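You operate a simulated robot arm through the tools that you are given. There is no shell and no other tool.

Carry out the task below with a simulated robot arm. There is one attempt and no reset: what you move stays moved.

## Task
Give the grey bearing three strokes of grease in the drip tray.
Fine: bleed the hose before the coupler comes off, then park it on its post. Set down upright: what you pick out.

It is judged by the outcome, as a careful person would: the job done as asked, and still so three seconds after it is handed in. It fails if anything else is knocked over, pushed out of place, dropped, spilled or broken.

## Robot
A 6-joint arm with a four-finger gripper, fixed in place. Base frame: the origin is on the floor under the middle of its stand, x ahead of it, y to its left, z up. Readings come in m, degrees, newtons and seconds.
It reaches about 1.041 m from its shoulder. Its first joint turns from -166.0 to 166.0 degrees. Payload 3.67 kg.
Tool frame: the origin (TCP) lies between the finger pads and is the grasp point; the fingertips stand 0.028 m ahead of it; z points along the fingers, y is the line along which they close. The gripper opens to 0.112 m; its body begins 0.073 m behind the TCP.
Orientation is told as [roll, pitch, yaw] about the base's x, y, z axes, in that order, counted from this pose: with the fingers straight down and closing along the base's y, the tool's x points along the base's -x, its y along +y and its z along -z.

## Interface
- The arm moves only by the tool nudge_tool. Its arguments are lists of equal length, an entry for each row: "dr": the turn, a rotation vector about the tool's x, y, z in degrees, a list of three; "linear": the shift along the tool's x, y, z in m, a list of three; "grip": the gripper command, from -1 (fully open) to 1 (shut), values between in proportion. In form: {"dr": [[wx, wy, wz], ...], "linear": [[dx, dy, dz], ...], "grip": [grip, ...]}. A call has 1 to 20 rows; each row shifts and turns the commanded pose from where the row before left it, along the tool's axes as they then stand. A row lasts 0.2 s, in which the tool goes at most 0.05 m and 8.6 degrees; a call with a longer step from one row to the next is refused whole, and so is a gripper value outside its range. Where a pose cannot be reached the arm comes as near as it can. A force on the tool above 40 N (or 10 N above the force at the start of the call, whichever is more), or a blocked arm, ends the call early, and 0.2 s more pass. Each finger travels about 0.1025 m/s and halts on what it meets, pressing with about 45 N; the grip force reading is that of the motor and also rises with nothing between the fingers. The clock runs only during rows and for 0.2 s after the last one: add rows that do not move to give the fingers time. It gives the time, the measured TCP pose, the force on the tool (base axes), the opening and the grip force at its end, in the units of the frame above (readings bear some noise), with the torque about the TCP (base axes, N m) and any sound that the robot's microphone picked up.
- Cameras (640 x 400 px; columns grow to the right, rows downward): "scene" is fixed at [0.053, 0.4964, 1.6055]; the picture's right is [-0.08, -1.00, 0.00], its down [-0.71, 0.06, -0.70] and it looks along [0.70, -0.06, -0.72] (base axes); focal length 334 px, centre (320, 200). "wrist" rides on the gripper at [0.06, -0.018, -0.104] in the tool frame; the picture's right is [0.29, 0.96, 0.00], its down [-0.80, 0.24, -0.55] and it looks along [-0.53, 0.16, 0.83] (tool axes); focal length 234 px, centre (320, 200). There is no depth. A picture from a camera that has moved, and an enlarged one, comes with that camera's place and axes in the base frame and with its lens. The place of the scene camera against the robot may be out by one fixed shift of up to 0.012 m in any direction.
- grab_frame(camera): a new picture of that camera. The clock stands still meanwhile.
- enlarge(camera, box): a new picture of the part [left, top, right, bottom] of that camera's present view, enlarged. The clock stands still meanwhile.
- close_job(): hands the job in; it is judged then, once.

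Nothing tells you positions but the pictures and the camera data. Unless the task says otherwise, let go and move clear before handing in.

The tools are called after "Emit:" as a command line: name --argument value ..., lists and objects as JSON in quotes. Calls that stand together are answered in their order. nudge_tool: Moves the arm, as the interface text tells. Its arguments: {"type":"object","properties":{"dr":{"type":"array","items":{"type":"array","items":{"type":"number"}}},"linear":{"type":"array","items":{"type":"array","items":{"type":"number"}}},"grip":{"type":"array","items":{"type":"number"}}},"required":["dr","linear","grip"]} The other tools are called the same way: grab_frame (camera) takes a picture; enlarge (camera, box) takes an enlarged picture of a part of a camera's view; close_job () hands the job in.

At the start:

```text
time_s: 0.0
ee_pos: [0.3426, 0.2519, 1.1591]
tool_rot: [0.0, 0.0, 0.0]
contact_force: [0.2, 0.4, 0.0]
torque: [0.03, 0.02, 0.03]
gripper_width: 0.1122
finger_force: 0.1
```

scene: 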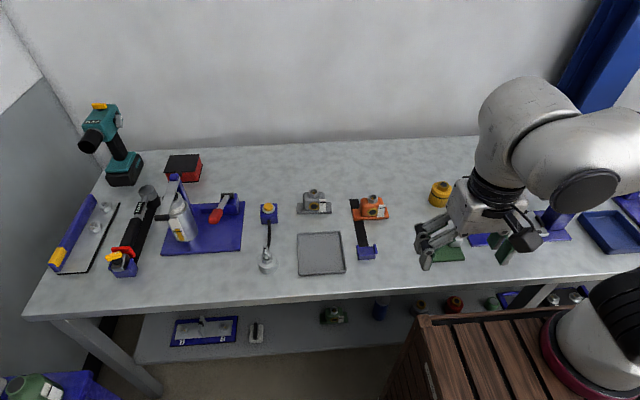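
wrist: 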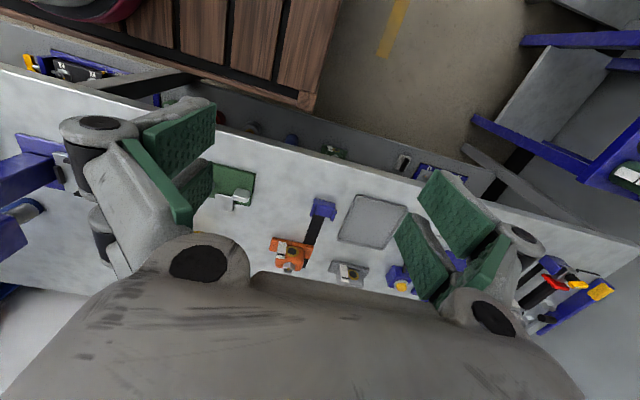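

I see a workbench with several tools: a grease gun (black cylinder with red lever?), a grey bearing block, an orange bearing block, and a tray. I'll zoom in on the parts before moving anything.

Emit:
enlarge --camera "scene" --box '[40, 150, 200, 280]'

Emit:
enlarge --camera "scene" --box '[150, 170, 290, 280]'

Emit:
enlarge --camera "scene" --box '[250, 170, 410, 280]'

Emit:
enlarge --camera "scene" --box '[400, 160, 640, 300]'

Emit:
enlarge --camera "scene" --box '[140, 280, 620, 400]'

```text
3.08 times, centred on (120, 215) of scene
camera zoom: at [0.053, 0.4964, 1.6055], right [-0.08, -1.0, 0.0], down [-0.71, 0.06, -0.7], along [0.7, -0.06, -0.72], focal length 1027 px, centre (935, 154)
```

zoom: 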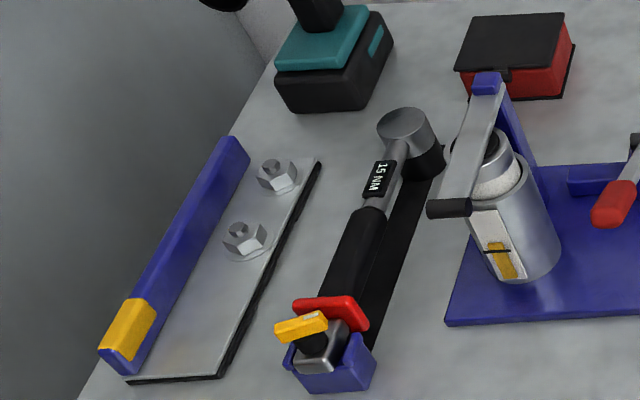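

```text
3.64 times, centred on (220, 225) of scene
camera zoom: at [0.053, 0.4964, 1.6055], right [-0.08, -1.0, 0.0], down [-0.71, 0.06, -0.7], along [0.7, -0.06, -0.72], focal length 1213 px, centre (684, 109)
```

zoom: 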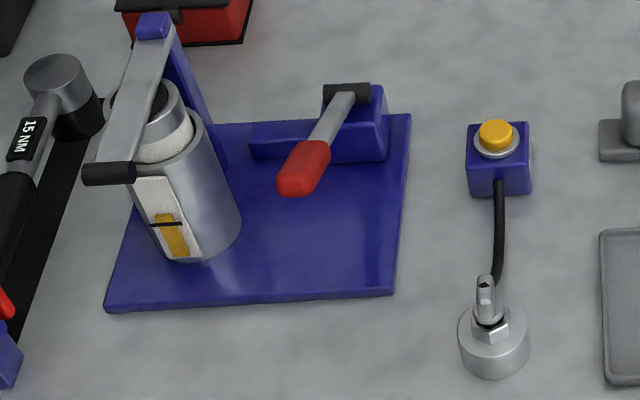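

```text
3.64 times, centred on (330, 225) of scene
camera zoom: at [0.053, 0.4964, 1.6055], right [-0.08, -1.0, 0.0], down [-0.71, 0.06, -0.7], along [0.7, -0.06, -0.72], focal length 1213 px, centre (284, 109)
```

zoom: 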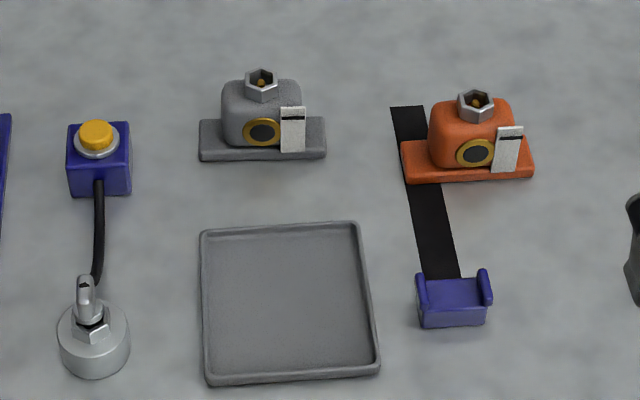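

```text
2.67 times, centred on (520, 230) of scene
camera zoom: at [0.053, 0.4964, 1.6055], right [-0.08, -1.0, 0.0], down [-0.71, 0.06, -0.7], along [0.7, -0.06, -0.72], focal length 890 px, centre (-213, 120)
```

zoom: 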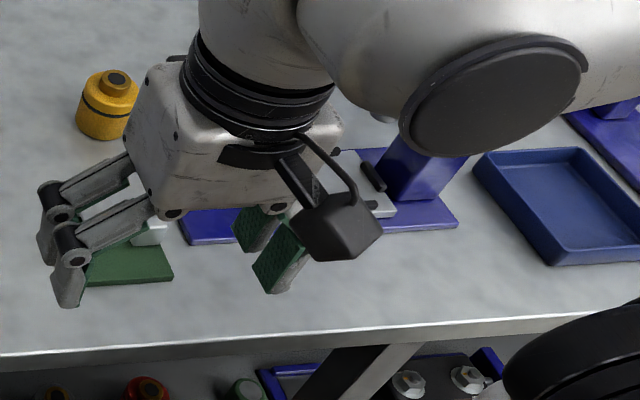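

```text
1.33 times, centred on (380, 340) of scene
camera zoom: at [0.053, 0.4964, 1.6055], right [-0.08, -1.0, 0.0], down [-0.71, 0.06, -0.7], along [0.7, -0.06, -0.72], focal length 445 px, centre (240, 13)
```

zoom: 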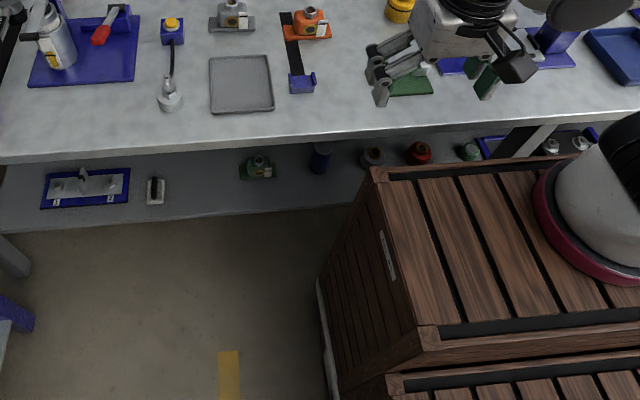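

The workbench has a canister pump with a lever, a red-handled lever, a box with a yellow button and a hose running to a coupler, the grey bearing and the tray. I take the table to be near z≈0.83. I'll move the arm high up to look from above with the wrist camera.

Emit:
nudge_tool --dr '[[0, 0, 0], [0, 0, 0], [0, 0, 0], [0, 0, 0], [0, 0, 0], [0, 0, 0], [0, 0, 0], [0, 0, 0]]' --linear '[[0, 0.04, 0], [0, 0.04, 0], [0, 0.04, 0], [0, 0.04, 0], [0, 0.04, 0], [0, 0.04, 0], [0, 0.04, 0], [0, 0.0, 0]]' --grip '[-1, -1, -1, -1, -1, -1, -1, -1]'

Emit:
grab_frame --camera "wrist"

Emit:
grab_frame --camera "scene"

```text
time_s: 1.8
ee_pos: [0.3437, 0.5312, 1.1578]
tool_rot: [0.0, 0.0, -0.1]
contact_force: [0.2, 0.1, -0.5]
torque: [0.01, 0.01, 0.0]
gripper_width: 0.1119
finger_force: 0.1
```

```text
taken
camera wrist: at [0.2843, 0.5133, 1.2611], right [-0.29, 0.96, 0.0], down [0.8, 0.24, 0.55], along [0.53, 0.16, -0.83], focal length 234 px, centre (320, 200)
```

wrist: 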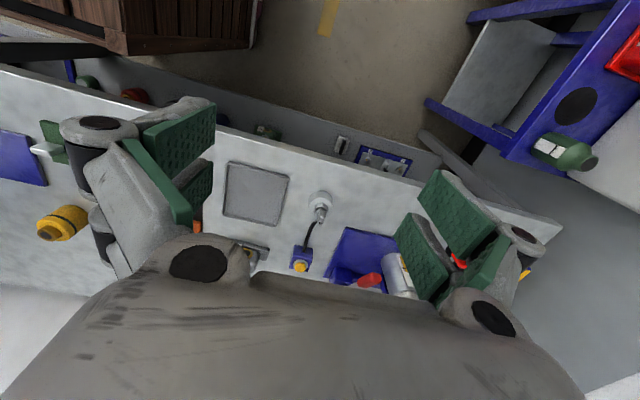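

```text
taken
```

scene: 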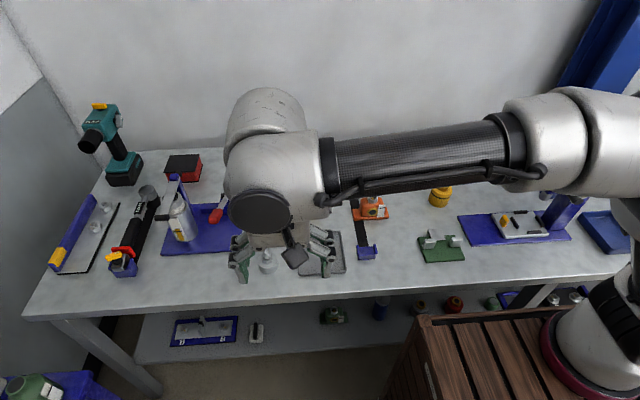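

From here the right side of the bench is visible and the wrist view shows the coupler area. I'll enlarge both before going further.

Emit:
enlarge --camera "scene" --box '[400, 170, 640, 280]'

Emit:
enlarge --camera "wrist" --box '[210, 140, 460, 300]'

Emit:
enlarge --camera "scene" --box '[140, 280, 360, 380]'

```text
2.67 times, centred on (520, 225) of scene
camera zoom: at [0.053, 0.4964, 1.6055], right [-0.08, -1.0, 0.0], down [-0.71, 0.06, -0.7], along [0.7, -0.06, -0.72], focal length 890 px, centre (-213, 133)
```

zoom: 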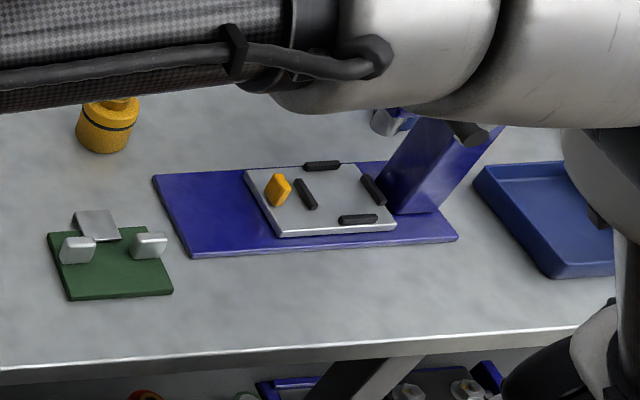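

```text
2.50 times, centred on (335, 220) of wrist
camera zoom: at [0.2843, 0.5133, 1.2611], right [-0.29, 0.96, 0.0], down [0.8, 0.24, 0.55], along [0.53, 0.16, -0.83], focal length 585 px, centre (282, 150)
```

zoom: 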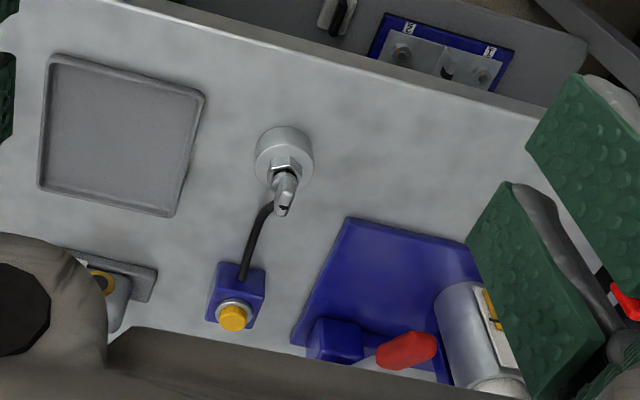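

```text
2.91 times, centred on (250, 330) of scene
camera zoom: at [0.053, 0.4964, 1.6055], right [-0.08, -1.0, 0.0], down [-0.71, 0.06, -0.7], along [0.7, -0.06, -0.72], focal length 971 px, centre (524, -178)
```

zoom: 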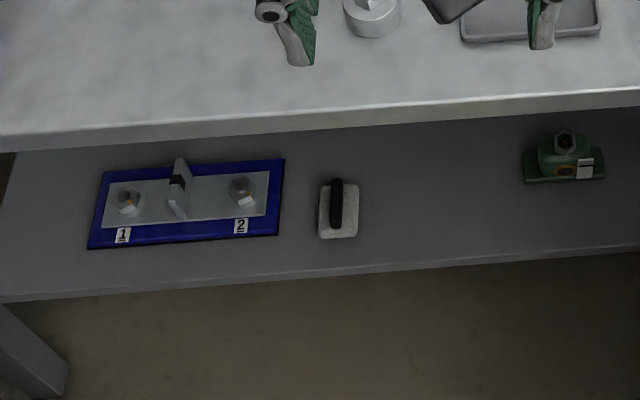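

The post at about (0.58, 0.60) carries the coupler, and the hose runs from it to the yellow-button box. I'll bring the wrist camera over the pump area for a clearer view.

Emit:
nudge_tool --dr '[[0, 0, 0], [0, 0, 0], [0, 0, 0], [0, 0, 0], [0, 0, 0], [0, 0, 0]]' --linear '[[-0.04, 0.02, 0], [-0.04, 0.02, 0], [-0.04, 0.02, 0], [-0.04, 0.02, 0], [-0.04, 0.02, 0], [0, 0.0, 0]]' --grip '[-1, -1, -1, -1, -1, -1]'

Emit:
grab_frame --camera "wrist"

Emit:
grab_frame --camera "scene"

```text
time_s: 3.2
ee_pos: [0.529, 0.6028, 1.1488]
tool_rot: [-0.1, 0.0, 0.1]
contact_force: [-0.4, 0.9, 0.5]
torque: [-0.01, -0.01, 0.0]
gripper_width: 0.1118
finger_force: 0.1
out of reach, approached as far as the arm can: row 4, 5
```

```text
taken
camera wrist: at [0.4681, 0.5849, 1.2523], right [-0.29, 0.96, 0.0], down [0.8, 0.24, 0.55], along [0.53, 0.16, -0.83], focal length 234 px, centre (320, 200)
```

wrist: 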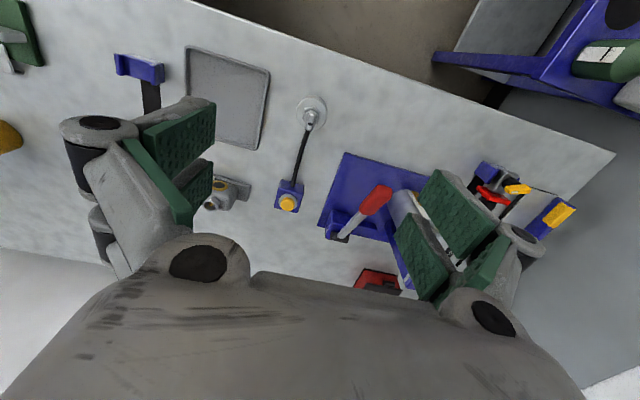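

```text
taken
```

scene: 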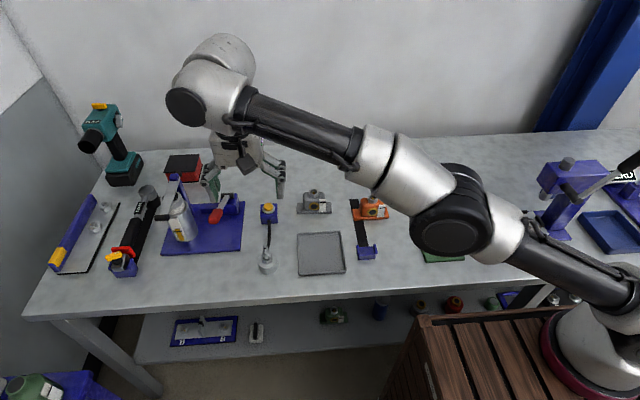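

The arm hits its reach limit here at this height. I'll enlarge this view to see how the pump and the red lever are built.

Emit:
enlarge --camera "wrist" --box '[180, 60, 340, 230]'

Emit:
enlarge --camera "wrist" --box '[300, 130, 460, 300]'

Emit:
enlarge --camera "scene" --box '[150, 160, 290, 280]'

Emit:
enlarge --camera "scene" --box '[500, 130, 640, 270]'

```text
2.35 times, centred on (260, 145) of wrist
camera zoom: at [0.4681, 0.5849, 1.2523], right [-0.29, 0.96, 0.0], down [0.8, 0.24, 0.55], along [0.53, 0.16, -0.83], focal length 551 px, centre (461, 329)
```

zoom: 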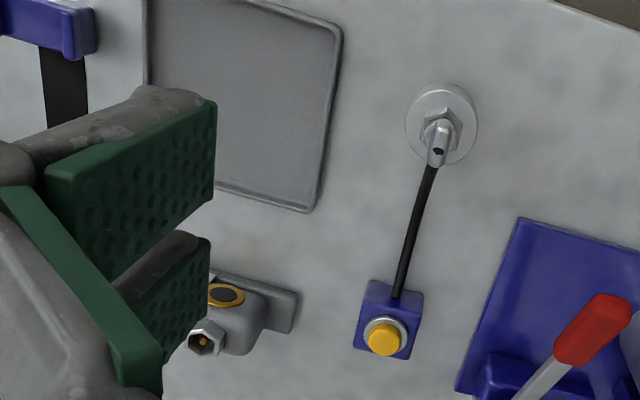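

```text
2.35 times, centred on (380, 215) of wrist
camera zoom: at [0.4681, 0.5849, 1.2523], right [-0.29, 0.96, 0.0], down [0.8, 0.24, 0.55], along [0.53, 0.16, -0.83], focal length 551 px, centre (179, 165)
```

zoom: 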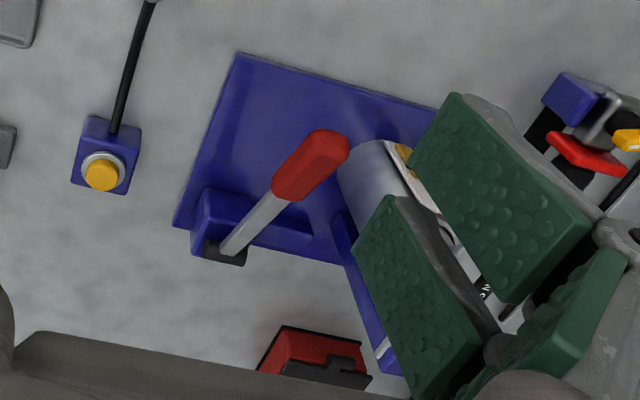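

```text
3.33 times, centred on (220, 220) of scene
camera zoom: at [0.053, 0.4964, 1.6055], right [-0.08, -1.0, 0.0], down [-0.71, 0.06, -0.7], along [0.7, -0.06, -0.72], focal length 1112 px, centre (653, 133)
```

zoom: 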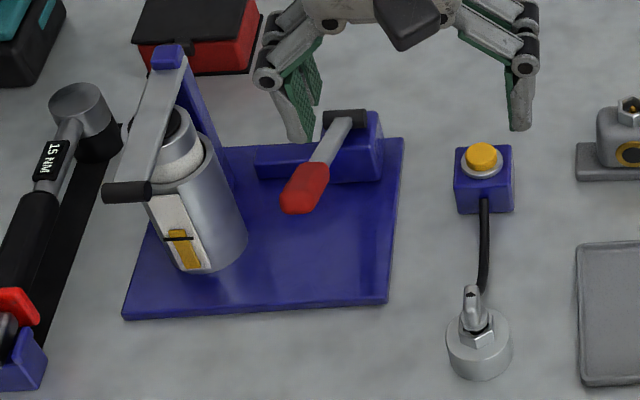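

```text
2.86 times, centred on (570, 200) of scene
camera zoom: at [0.053, 0.4964, 1.6055], right [-0.08, -1.0, 0.0], down [-0.71, 0.06, -0.7], along [0.7, -0.06, -0.72], focal length 953 px, centre (-394, 200)
```

zoom: 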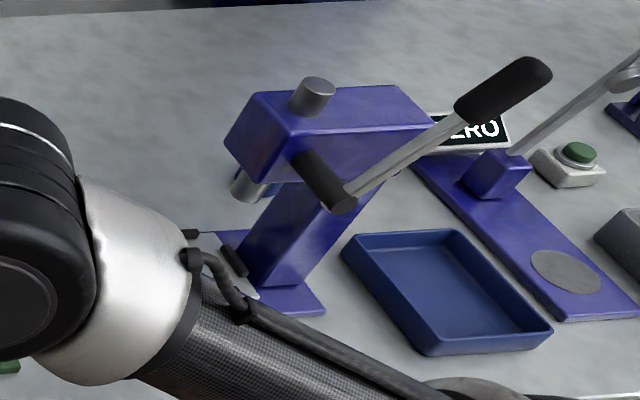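

I now take the red lever to be the pump handle: pivot near (0.70, 0.69, 0.975), tip near (0.59, 0.70, 1.015). The yellow button at the hose block looks like the bleed. I'll tilt the wrist toward the pump for a closer look before trusting that.

Emit:
nudge_tool --dr '[[-6, -5, 0], [-6, -5, 0], [-6, -5, 0], [-6, -5, 0], [-6, -5, 0], [0, 0, 0]]' --linear '[[0.015, -0.005, 0], [0.015, -0.005, 0], [0.0, 0, 0], [0, 0, 0], [0, 0, 0], [0, 0, 0]]' --grip '[-1, -1, -1, -1, -1, -1]'

Emit:
grab_frame --camera "wrist"

```text
time_s: 4.6
ee_pos: [0.4975, 0.5946, 1.1468]
tool_rot: [32.1, -23.9, -6.9]
contact_force: [0.2, -1.2, -0.3]
torque: [0.02, -0.05, 0.04]
gripper_width: 0.1119
finger_force: 0.2
```

```text
taken
camera wrist: at [0.4036, 0.5348, 1.1937], right [-0.37, 0.86, 0.35], down [0.47, -0.15, 0.87], along [0.8, 0.48, -0.35], focal length 234 px, centre (320, 200)
```

wrist: 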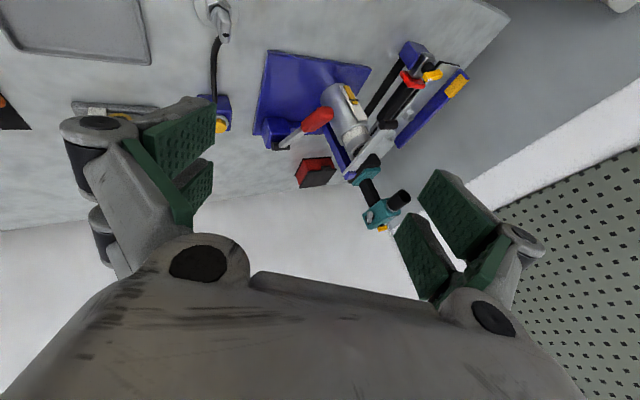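

The pump is in clear view now, so I'll enlarge it.

Emit:
enlarge --camera "wrist" --box '[240, 30, 400, 200]'

Emit:
enlarge --camera "wrist" --box '[180, 0, 260, 140]'

Emit:
enlarge --camera "scene" --box '[155, 165, 215, 255]'

Emit:
enlarge --camera "scene" --box '[295, 180, 340, 220]'

Emit:
enlarge --camera "scene" --box '[250, 195, 290, 275]'

```text
2.35 times, centred on (320, 115) of wrist
camera zoom: at [0.4036, 0.5348, 1.1937], right [-0.37, 0.86, 0.35], down [0.47, -0.15, 0.87], along [0.8, 0.48, -0.35], focal length 551 px, centre (320, 400)
```

zoom: 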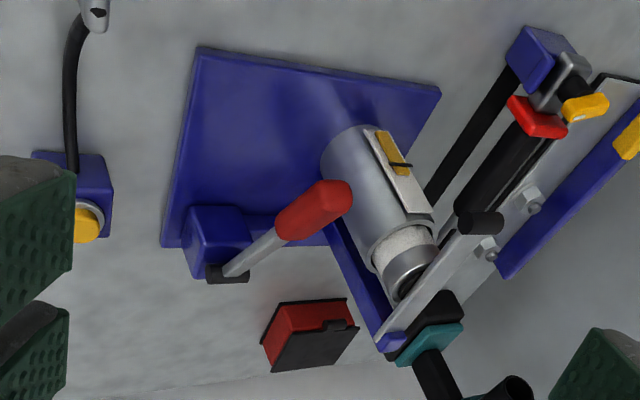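

```text
2.86 times, centred on (220, 70) of wrist
camera zoom: at [0.4036, 0.5348, 1.1937], right [-0.37, 0.86, 0.35], down [0.47, -0.15, 0.87], along [0.8, 0.48, -0.35], focal length 669 px, centre (606, 571)
```

zoom: 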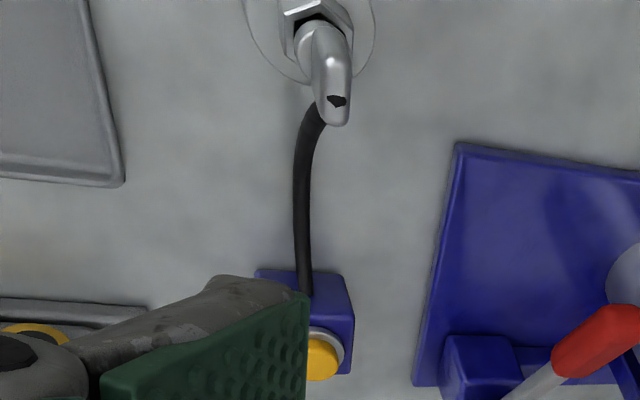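

```text
4.44 times, centred on (185, 210) of scene
camera zoom: at [0.053, 0.4964, 1.6055], right [-0.08, -1.0, 0.0], down [-0.71, 0.06, -0.7], along [0.7, -0.06, -0.72], focal length 1483 px, centre (920, 156)
```

zoom: 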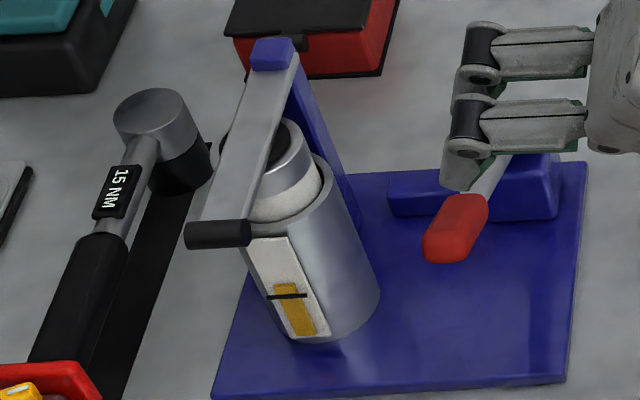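

```text
10.00 times, centred on (318, 200) of scene
camera zoom: at [0.053, 0.4964, 1.6055], right [-0.08, -1.0, 0.0], down [-0.71, 0.06, -0.7], along [0.7, -0.06, -0.72], focal length 3337 px, centre (345, 200)
```

zoom: 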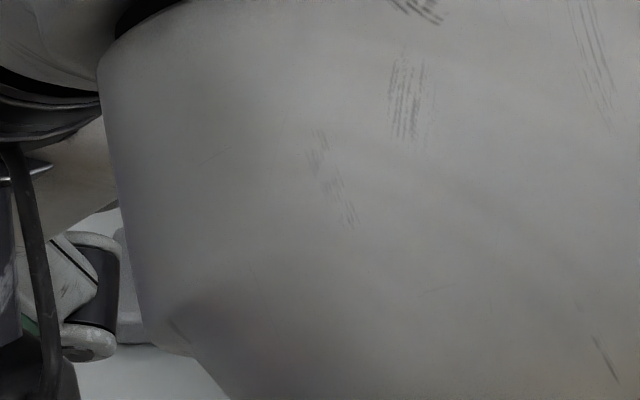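

```text
5.00 times, centred on (270, 235) of scene
camera zoom: at [0.053, 0.4964, 1.6055], right [-0.08, -1.0, 0.0], down [-0.71, 0.06, -0.7], along [0.7, -0.06, -0.72], focal length 1668 px, centre (570, 25)
```

zoom: 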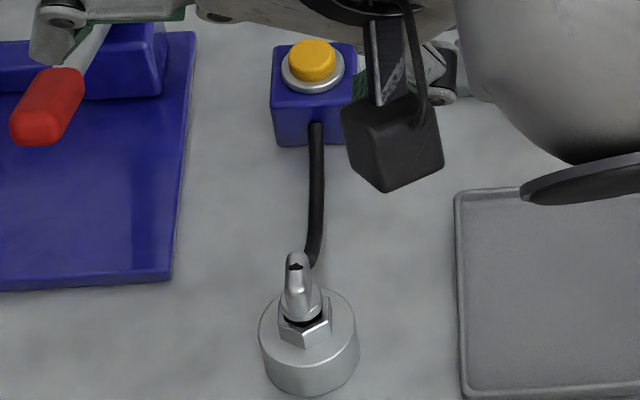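

The layout is clear: red pump lever on its block, a canister with a level window (yellow, with a black mark), and the yellow bleed button where the hose starts. I'll bring the tool upright over the bearing and tray, then close the fingers to see how the four pads meet.

Emit:
nudge_tool --dr '[[6, 5, 0], [6, 5, 0], [6, 5, 0], [6, 5, 0], [6, 5, 0], [0, 0, 0], [0, 0, 0], [0, 0, 0], [0, 0, 0], [0, 0, 0]]' --linear '[[0, 0, 0], [0, 0, 0], [0.0, 0, 0], [0, 0, 0], [0, 0, 0], [0, -0.04, 0], [-0.01, -0.04, 0.0], [-0.02, -0.04, 0], [-0.02, -0.02, 0], [0, 0, 0]]' --grip '[-1, -1, -1, -1, -1, -1, -1, -1, -1, -1]'

Emit:
grab_frame --camera "wrist"

Emit:
enlarge --camera "wrist" --box '[220, 60, 400, 260]'

```text
time_s: 6.8
ee_pos: [0.5479, 0.4548, 1.1447]
tool_rot: [0.0, 0.0, 0.0]
contact_force: [0.1, -0.4, -0.6]
torque: [0.04, 0.01, -0.04]
gripper_width: 0.112
finger_force: 0.0
```

```text
taken
camera wrist: at [0.4885, 0.4367, 1.2484], right [-0.29, 0.96, 0.0], down [0.8, 0.24, 0.55], along [0.53, 0.16, -0.83], focal length 234 px, centre (320, 200)
```

wrist: 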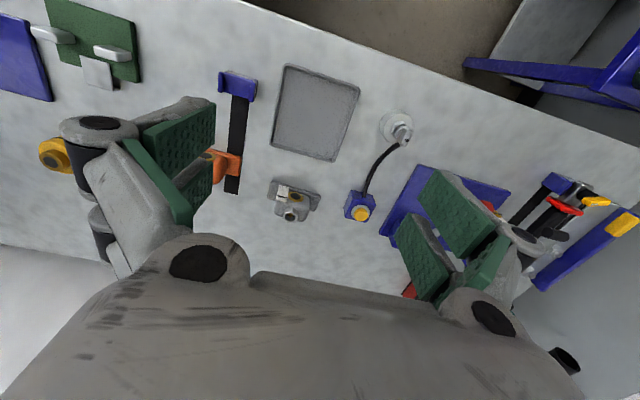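

```text
2.00 times, centred on (310, 160) of wrist
camera zoom: at [0.4885, 0.4367, 1.2484], right [-0.29, 0.96, 0.0], down [0.8, 0.24, 0.55], along [0.53, 0.16, -0.83], focal length 468 px, centre (340, 280)
```

zoom: 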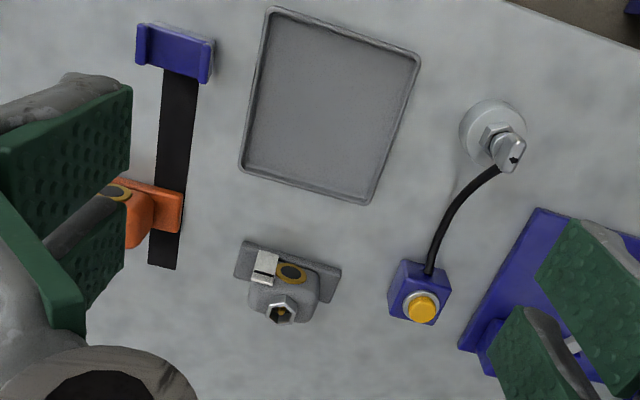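

Now I'll close the fingers in free air to see how they meet, and look again.

Emit:
nudge_tool --dr '[[0, 0, 0], [0, 0, 0], [0, 0, 0], [0, 0, 0]]' --linear '[[0, 0, 0], [0, 0, 0], [0, 0, 0], [0, 0, 0]]' --grip '[1, 1, 1, 1]'

Emit:
grab_frame --camera "wrist"

Emit:
enlarge --camera "wrist" --box '[240, 130, 400, 250]'

Emit:
enlarge --camera "scene" --box '[240, 120, 400, 280]'

```text
time_s: 7.8
ee_pos: [0.5475, 0.4553, 1.1462]
tool_rot: [0.0, 0.0, 0.0]
contact_force: [1.2, -0.5, 0.5]
torque: [0.02, -0.01, -0.02]
gripper_width: 0.0
finger_force: 36.2
```

```text
taken
camera wrist: at [0.4882, 0.4371, 1.2484], right [-0.29, 0.96, 0.0], down [0.8, 0.24, 0.55], along [0.53, 0.16, -0.83], focal length 234 px, centre (320, 200)
```

wrist: 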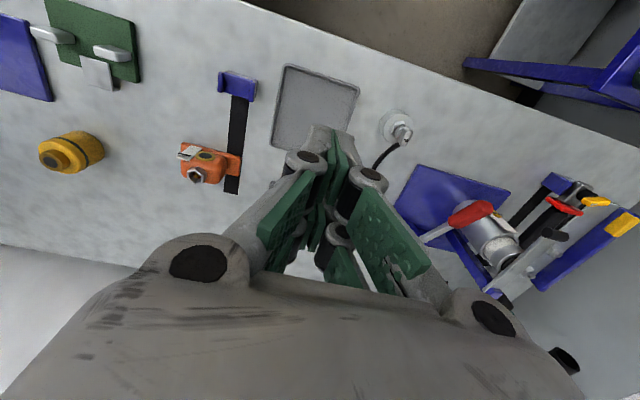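

```text
3.33 times, centred on (320, 190) of wrist
camera zoom: at [0.4882, 0.4371, 1.2484], right [-0.29, 0.96, 0.0], down [0.8, 0.24, 0.55], along [0.53, 0.16, -0.83], focal length 781 px, centre (320, 233)
```

zoom: 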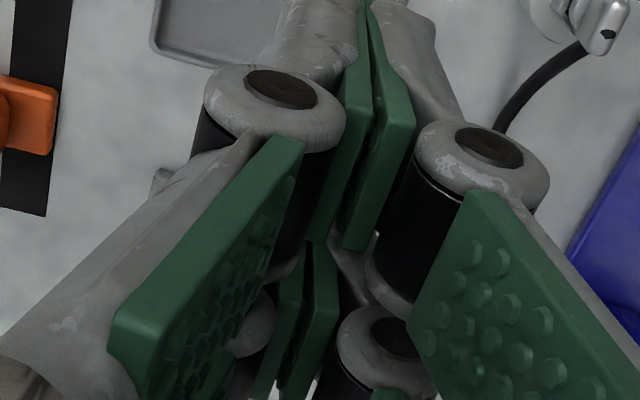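

```text
2.50 times, centred on (320, 200) of scene
camera zoom: at [0.053, 0.4964, 1.6055], right [-0.08, -1.0, 0.0], down [-0.71, 0.06, -0.7], along [0.7, -0.06, -0.72], focal length 834 px, centre (320, 200)
```

zoom: 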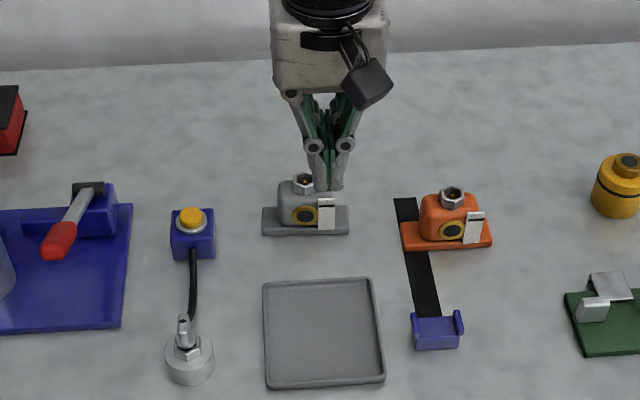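

The two finger pairs leave a small gap between them, so a thin part should go under one pair. By my triangulation the grey bearing's nipple is at (0.766, 0.462, 0.89), the tray centre is (0.595, 0.454) with its rim at z≈0.83, and the coupler is at (0.573, 0.60). I'll go above the bearing with the gripper open.

Emit:
nudge_tool --dr '[[0, 0, 0], [0, 0, 0], [0, 0, 0], [0, 0, 0], [0, 0, 0], [0, 0, 0], [0, 0, 0]]' --linear '[[-0.03, 0.001, 0.022], [-0.036, 0.001, 0.022], [-0.036, 0.001, 0.022], [-0.036, 0.001, 0.022], [-0.036, 0.002, 0.022], [-0.036, 0.002, 0.02], [0, 0, 0]]' --grip '[-1, -1, -1, -1, -1, -1, -1]'

Emit:
grab_frame --camera "wrist"

Emit:
grab_frame --camera "scene"

```text
time_s: 9.4
ee_pos: [0.7591, 0.4629, 1.0159]
tool_rot: [0.0, 0.1, -0.1]
contact_force: [1.1, -0.1, -0.1]
torque: [-0.04, -0.03, -0.02]
gripper_width: 0.112
finger_force: 0.1
```

```text
taken
camera wrist: at [0.7007, 0.4448, 1.1183], right [-0.29, 0.96, 0.0], down [0.8, 0.24, 0.55], along [0.53, 0.16, -0.83], focal length 234 px, centre (320, 200)
```

wrist: 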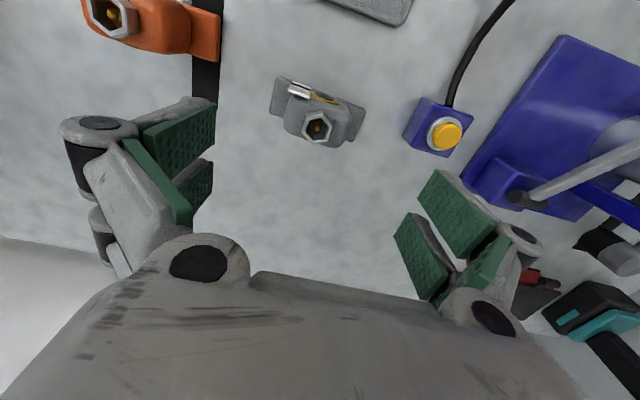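

```text
taken
```

scene: 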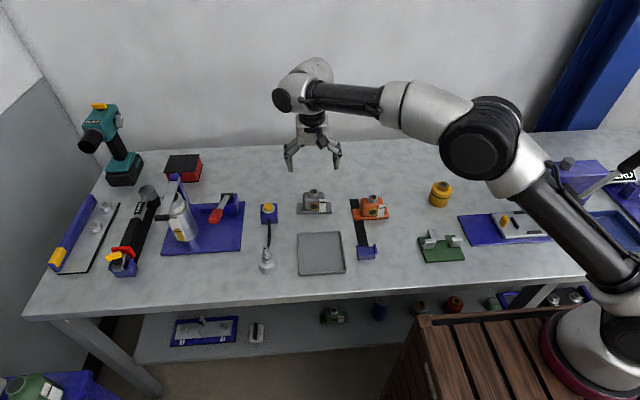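

The arm reaches over the bearing. I'll enlarge to refine its exact position and size.

Emit:
enlarge --camera "wrist" --box '[250, 60, 390, 160]'

Emit:
enlarge --camera "wrist" --box '[380, 60, 560, 220]'

Emit:
enlarge --camera "scene" --box '[285, 175, 345, 225]'

Emit:
enlarge --camera "scene" --box '[245, 190, 295, 280]'

```text
4.00 times, centred on (320, 110) of wrist
camera zoom: at [0.7007, 0.4448, 1.1183], right [-0.29, 0.96, 0.0], down [0.8, 0.24, 0.55], along [0.53, 0.16, -0.83], focal length 937 px, centre (320, 560)
```

zoom: 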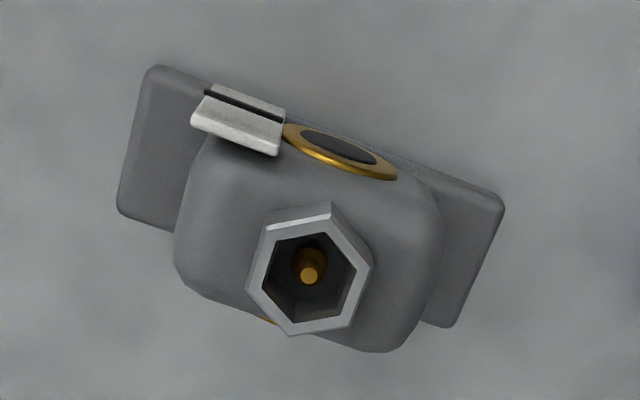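

```text
2.50 times, centred on (470, 140) of wrist
camera zoom: at [0.7007, 0.4448, 1.1183], right [-0.29, 0.96, 0.0], down [0.8, 0.24, 0.55], along [0.53, 0.16, -0.83], focal length 585 px, centre (-55, 350)
```

zoom: 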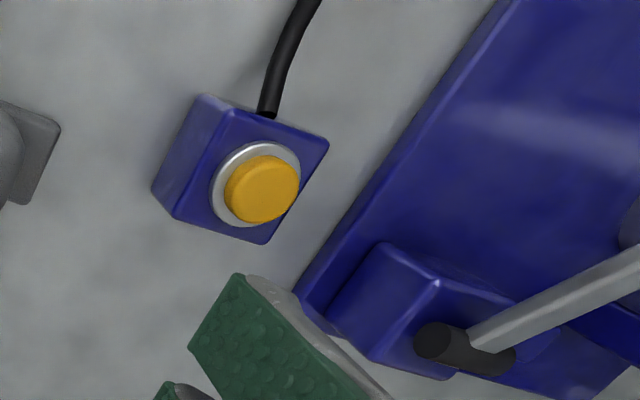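

```text
8.00 times, centred on (315, 200) of scene
camera zoom: at [0.053, 0.4964, 1.6055], right [-0.08, -1.0, 0.0], down [-0.71, 0.06, -0.7], along [0.7, -0.06, -0.72], focal length 2669 px, centre (360, 200)
```

zoom: 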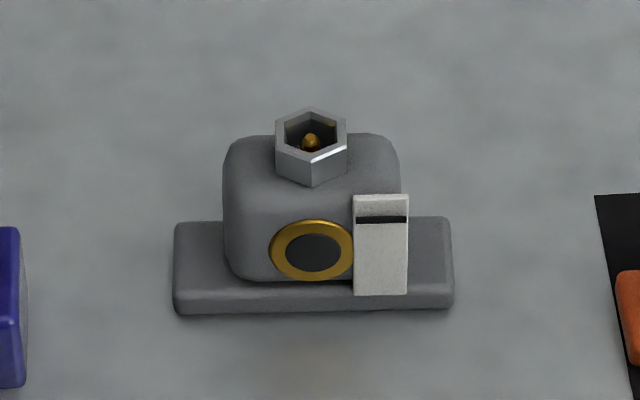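

```text
4.44 times, centred on (270, 235) of scene
camera zoom: at [0.053, 0.4964, 1.6055], right [-0.08, -1.0, 0.0], down [-0.71, 0.06, -0.7], along [0.7, -0.06, -0.72], focal length 1483 px, centre (542, 44)
```

zoom: 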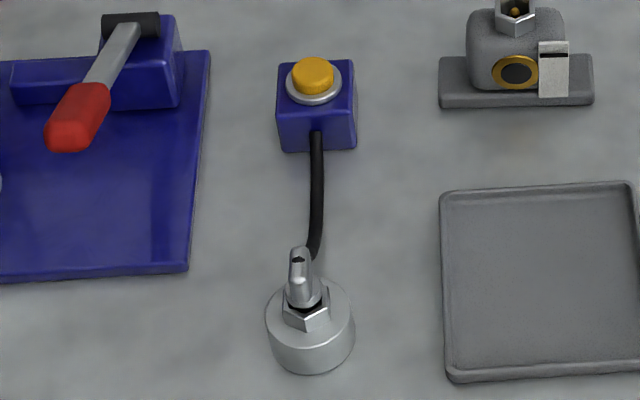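

The bearing is axis-aligned, with a body about 0.068 m wide on a base about 0.105 m wide, centred near (0.767, 0.462). I'll lower part of the way and check the centring.

Emit:
nudge_tool --dr '[[0, 0, 0], [0, 0, 0], [0, 0, 0], [0, 0, 0], [0, 0, 0]]' --linear '[[-0.004, -0.001, 0.035], [-0.005, 0, 0.035], [0, 0, 0.03], [0, 0, 0.025], [0, 0, 0]]' --grip '[-1, -1, -1, -1, -1]'

Emit:
grab_frame --camera "wrist"

Emit:
enlarge --camera "scene" --box '[275, 150, 355, 230]'

```text
time_s: 10.6
ee_pos: [0.7675, 0.4621, 0.8891]
tool_rot: [0.1, 0.0, 0.0]
contact_force: [0.8, -0.2, -0.4]
torque: [0.02, 0.02, 0.02]
gripper_width: 0.112
finger_force: 0.1
```

```text
taken
camera wrist: at [0.7082, 0.4449, 0.9923], right [-0.29, 0.96, 0.0], down [0.8, 0.24, 0.55], along [0.53, 0.16, -0.83], focal length 234 px, centre (320, 200)
```

wrist: 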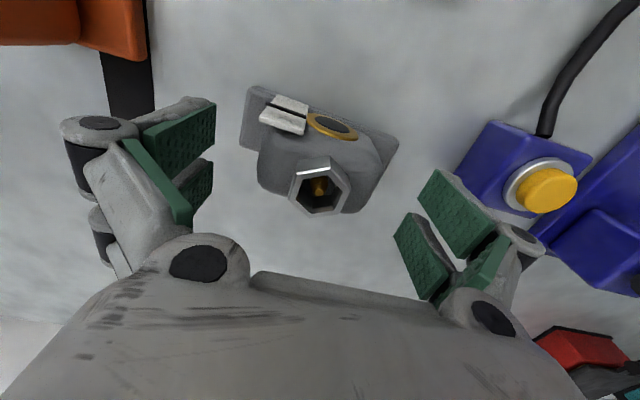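

```text
5.00 times, centred on (315, 190) of scene
camera zoom: at [0.053, 0.4964, 1.6055], right [-0.08, -1.0, 0.0], down [-0.71, 0.06, -0.7], along [0.7, -0.06, -0.72], focal length 1668 px, centre (345, 250)
```

zoom: 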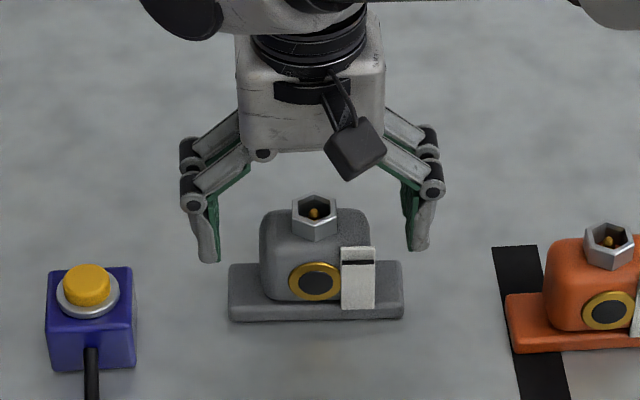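

The gripper is centred on the body. I'll lower to z≈0.860, above the base flange, and close on it.

Emit:
nudge_tool --dr '[[0, 0, 0], [0, 0, 0], [0, 0, 0], [0, 0, 0], [0, 0, 0], [0, 0, 0], [0, 0, 0]]' --linear '[[0, 0, 0.015], [0, 0, 0.013], [0, 0, 0], [0, 0, 0], [0, 0, 0], [0, 0, 0], [0, 0, 0]]' --grip '[-1, -1, -1, 0.3, 0.4, 0.6, 0.6]'

Emit:
grab_frame --camera "wrist"

Emit:
enlarge --camera "scene" --box '[275, 150, 355, 230]'

```text
time_s: 12.2
ee_pos: [0.767, 0.4632, 0.8649]
tool_rot: [0.0, 0.0, -0.1]
contact_force: [0.0, 0.4, 2.1]
torque: [0.23, -0.02, -0.13]
gripper_width: 0.0677
finger_force: 44.9
```

```text
taken
camera wrist: at [0.7066, 0.4438, 0.9674], right [-0.29, 0.96, 0.0], down [0.8, 0.24, 0.55], along [0.53, 0.16, -0.83], focal length 234 px, centre (320, 200)
```

wrist: 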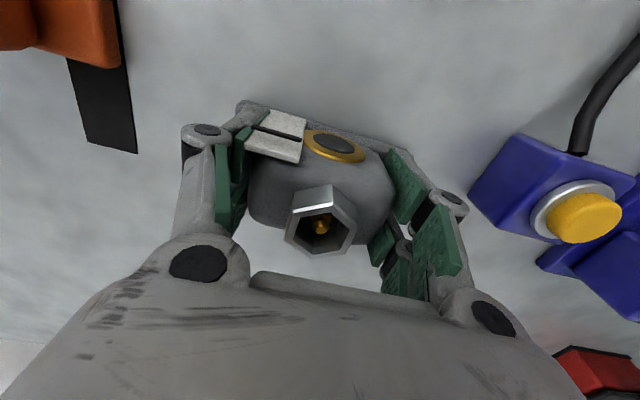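

```text
5.00 times, centred on (315, 190) of scene
camera zoom: at [0.053, 0.4964, 1.6055], right [-0.08, -1.0, 0.0], down [-0.71, 0.06, -0.7], along [0.7, -0.06, -0.72], focal length 1668 px, centre (345, 250)
```

zoom: 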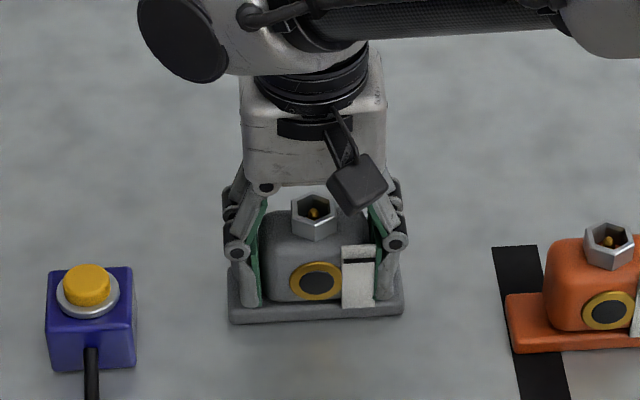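

The bearing is gripped at 0.0677 m. I'll lift it straight up and check that it comes with the gripper.

Emit:
nudge_tool --dr '[[0, 0, 0], [0, 0, 0], [0, 0, 0], [0, 0, 0], [0, 0, 0]]' --linear '[[0, 0, -0.015], [0, 0, -0.03], [0, 0, -0.03], [0, 0, -0.025], [0, 0, 0]]' --grip '[0.6, 0.6, 0.6, 0.6, 0.6]'

Emit:
grab_frame --camera "scene"

Emit:
grab_frame --camera "wrist"

```text
time_s: 13.4
ee_pos: [0.7665, 0.4627, 0.9632]
tool_rot: [0.0, 0.2, -0.1]
contact_force: [-0.1, 1.0, -6.7]
torque: [-0.01, 0.04, -0.02]
gripper_width: 0.0679
finger_force: 45.2
```

```text
taken
```

scene: 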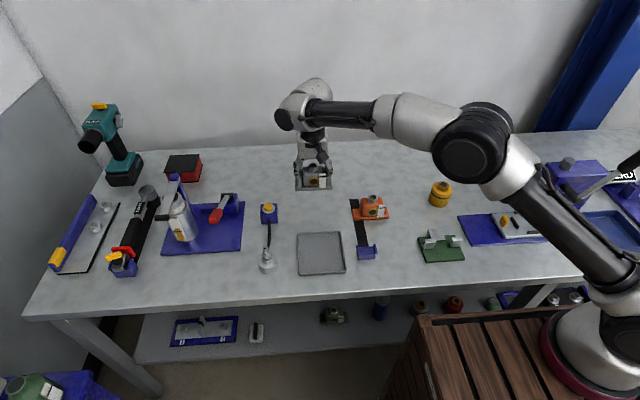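

```text
taken
camera wrist: at [0.7082, 0.4444, 1.0676], right [-0.29, 0.96, 0.0], down [0.8, 0.24, 0.55], along [0.53, 0.16, -0.83], focal length 234 px, centre (320, 200)
```

wrist: 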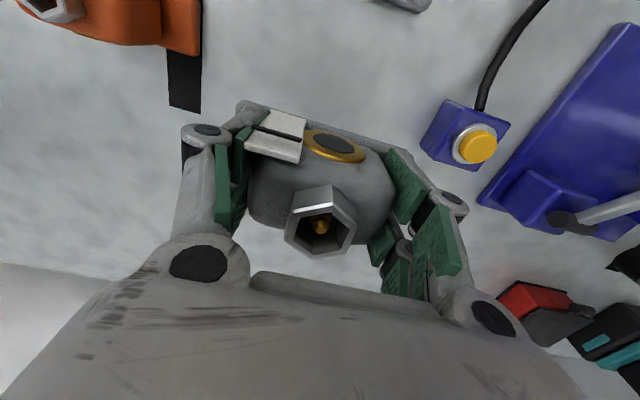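

The bearing (about 0.68 kg) is held level. I'll carry it above the tray.

Emit:
nudge_tool --dr '[[0, 0, 0], [0, 0, 0], [0, 0, 0], [0, 0, 0], [0, 0, 0], [0, 0, 0], [0, 0, 0]]' --linear '[[0.02, -0.001, 0], [0.03, -0.002, 0], [0.035, -0.002, 0], [0.035, -0.001, 0], [0.03, -0.001, 0], [0.0125, 0, 0], [0, 0, 0]]' --grip '[0.6, 0.6, 0.6, 0.6, 0.6, 0.6, 0.6]'

Emit:
grab_frame --camera "scene"

Emit:
grab_frame --camera "wrist"

Emit:
enlarge --camera "scene" --box '[270, 190, 370, 290]'

```text
time_s: 15.0
ee_pos: [0.6045, 0.455, 0.9618]
tool_rot: [-0.1, 0.0, 0.0]
contact_force: [0.1, -0.1, -4.9]
torque: [0.02, 0.0, 0.05]
gripper_width: 0.0676
finger_force: 45.1
```

```text
taken
```

scene: 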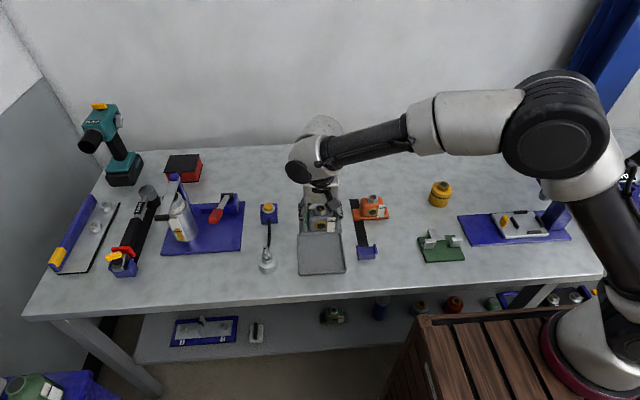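

```text
taken
camera wrist: at [0.546, 0.4367, 1.0658], right [-0.29, 0.96, 0.0], down [0.8, 0.24, 0.55], along [0.53, 0.16, -0.83], focal length 234 px, centre (320, 200)
```

wrist: 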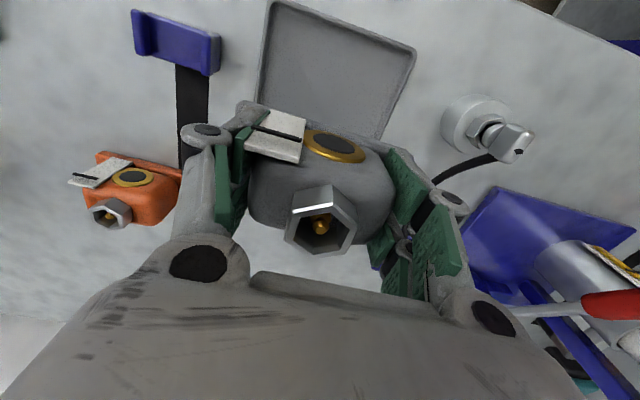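

```text
4.00 times, centred on (320, 240) of scene
camera zoom: at [0.053, 0.4964, 1.6055], right [-0.08, -1.0, 0.0], down [-0.71, 0.06, -0.7], along [0.7, -0.06, -0.72], focal length 1335 px, centre (320, 40)
```

zoom: 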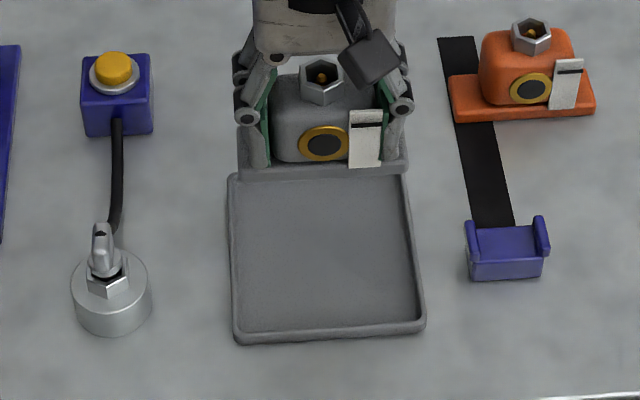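

I'll check the tray's edges against the bearing from the wrist view before lowering.

Emit:
enlarge --camera "wrist" --box '[230, 0, 430, 150]'

Emit:
enlarge --camera "wrist" --box '[430, 80, 560, 200]'

```text
2.67 times, centred on (330, 75) of wrist
camera zoom: at [0.546, 0.4367, 1.0658], right [-0.29, 0.96, 0.0], down [0.8, 0.24, 0.55], along [0.53, 0.16, -0.83], focal length 624 px, centre (293, 533)
```

zoom: 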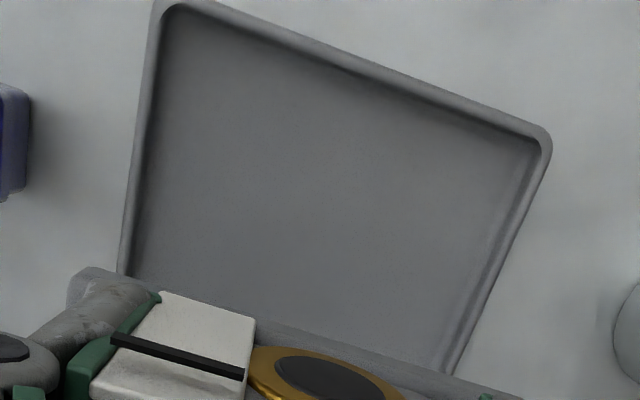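

```text
3.33 times, centred on (495, 140) of wrist
camera zoom: at [0.546, 0.4367, 1.0658], right [-0.29, 0.96, 0.0], down [0.8, 0.24, 0.55], along [0.53, 0.16, -0.83], focal length 781 px, centre (-263, 400)
```

zoom: 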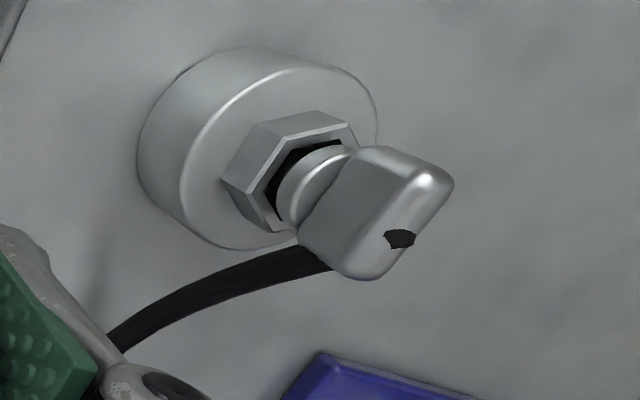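

The tray's inner width is about 0.119 m, centred at y≈0.455, and the bearing's base (about 0.107 m) is lined up with it. I'll lower to just above the tray floor.

Emit:
nudge_tool --dr '[[0, 0, 0], [0, 0, 0], [0, 0, 0], [0, 0, 0], [0, 0, 0]]' --linear '[[0, -0.0005, 0.025], [0, 0, 0.025], [0, 0, 0.02], [0, 0, 0.01], [0, 0, 0]]' --grip '[0.6, 0.6, 0.6, 0.6, 0.6]'

Emit:
enlarge --camera "scene" --box '[270, 190, 370, 290]'

Emit:
grab_frame --camera "wrist"

```text
time_s: 16.2
ee_pos: [0.6026, 0.4553, 0.8826]
tool_rot: [0.0, 0.0, 0.0]
contact_force: [-0.2, 0.0, -5.3]
torque: [-0.02, 0.04, 0.03]
gripper_width: 0.0678
finger_force: 45.0
```

```text
4.00 times, centred on (320, 240) of scene
camera zoom: at [0.053, 0.4964, 1.6055], right [-0.08, -1.0, 0.0], down [-0.71, 0.06, -0.7], along [0.7, -0.06, -0.72], focal length 1335 px, centre (320, 40)
```

zoom: 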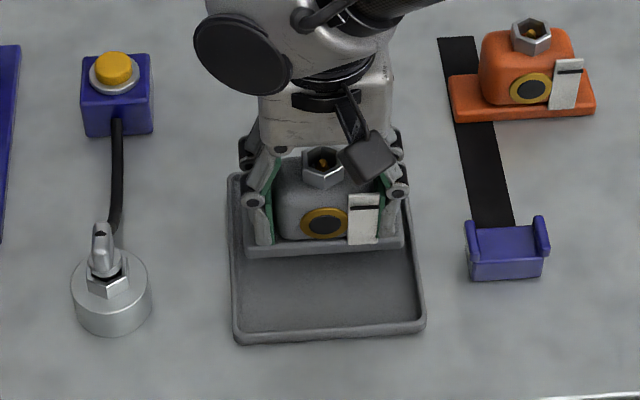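

```text
taken
camera wrist: at [0.5436, 0.4363, 0.9861], right [-0.29, 0.96, 0.0], down [0.8, 0.24, 0.55], along [0.53, 0.16, -0.83], focal length 234 px, centre (320, 200)
```

wrist: 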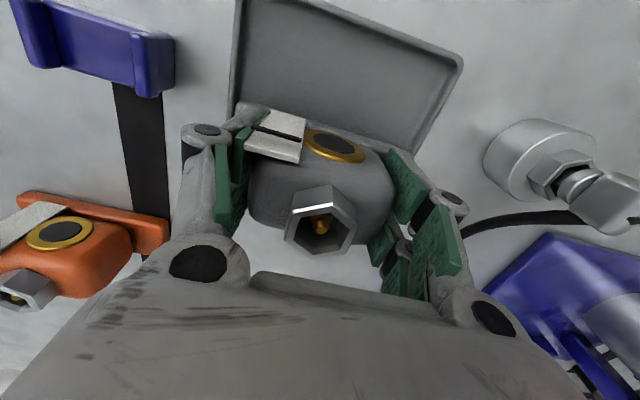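

The bearing is centred inside the tray. I'll ease it down in small steps until it touches.

Emit:
nudge_tool --dr '[[0, 0, 0], [0, 0, 0], [0, 0, 0]]' --linear '[[0, 0, 0.005], [0, 0, 0.004], [0, 0, 0]]' --grip '[0.6, 0.6, 0.6]'

```text
time_s: 17.0
ee_pos: [0.6021, 0.4545, 0.8752]
tool_rot: [0.0, -0.1, 0.1]
contact_force: [-0.4, 0.2, -5.4]
torque: [-0.01, 0.01, 0.0]
gripper_width: 0.0677
finger_force: 45.1
```

It's still hanging free (force −5.4 N), so I'll keep going down in small steps.

Emit:
nudge_tool --dr '[[0, 0, 0], [0, 0, 0], [0, 0, 0]]' --linear '[[0, 0, 0.002], [0, 0, 0.002], [0, 0, 0]]' --grip '[0.6, 0.6, 0.6]'

```text
time_s: 17.8
ee_pos: [0.6045, 0.4543, 0.8708]
tool_rot: [0.0, 0.0, -0.1]
contact_force: [0.0, 0.0, -4.4]
torque: [0.0, 0.01, -0.02]
gripper_width: 0.0678
finger_force: 45.1
```

The bearing is still just clear of the tray floor. Continuing down.

Emit:
nudge_tool --dr '[[0, 0, 0], [0, 0, 0]]' --linear '[[0, 0, 0.002], [0, 0, 0]]' --grip '[0.6, 0.6]'

```text
time_s: 18.4
ee_pos: [0.6048, 0.4549, 0.8679]
tool_rot: [0.0, 0.0, 0.0]
contact_force: [0.3, 0.1, -4.4]
torque: [0.08, 0.0, 0.0]
gripper_width: 0.0677
finger_force: 45.5
```

No clear contact yet, so I'll go another 2 mm.

Emit:
nudge_tool --dr '[[0, 0, 0], [0, 0, 0]]' --linear '[[0, 0, 0.002], [0, 0, 0]]' --grip '[0.6, 0.6]'

```text
time_s: 19.0
ee_pos: [0.6039, 0.4552, 0.8672]
tool_rot: [0.3, -0.1, 0.1]
contact_force: [5.4, -1.4, 14.6]
torque: [-0.77, 0.18, 0.22]
gripper_width: 0.0677
finger_force: 44.8
```

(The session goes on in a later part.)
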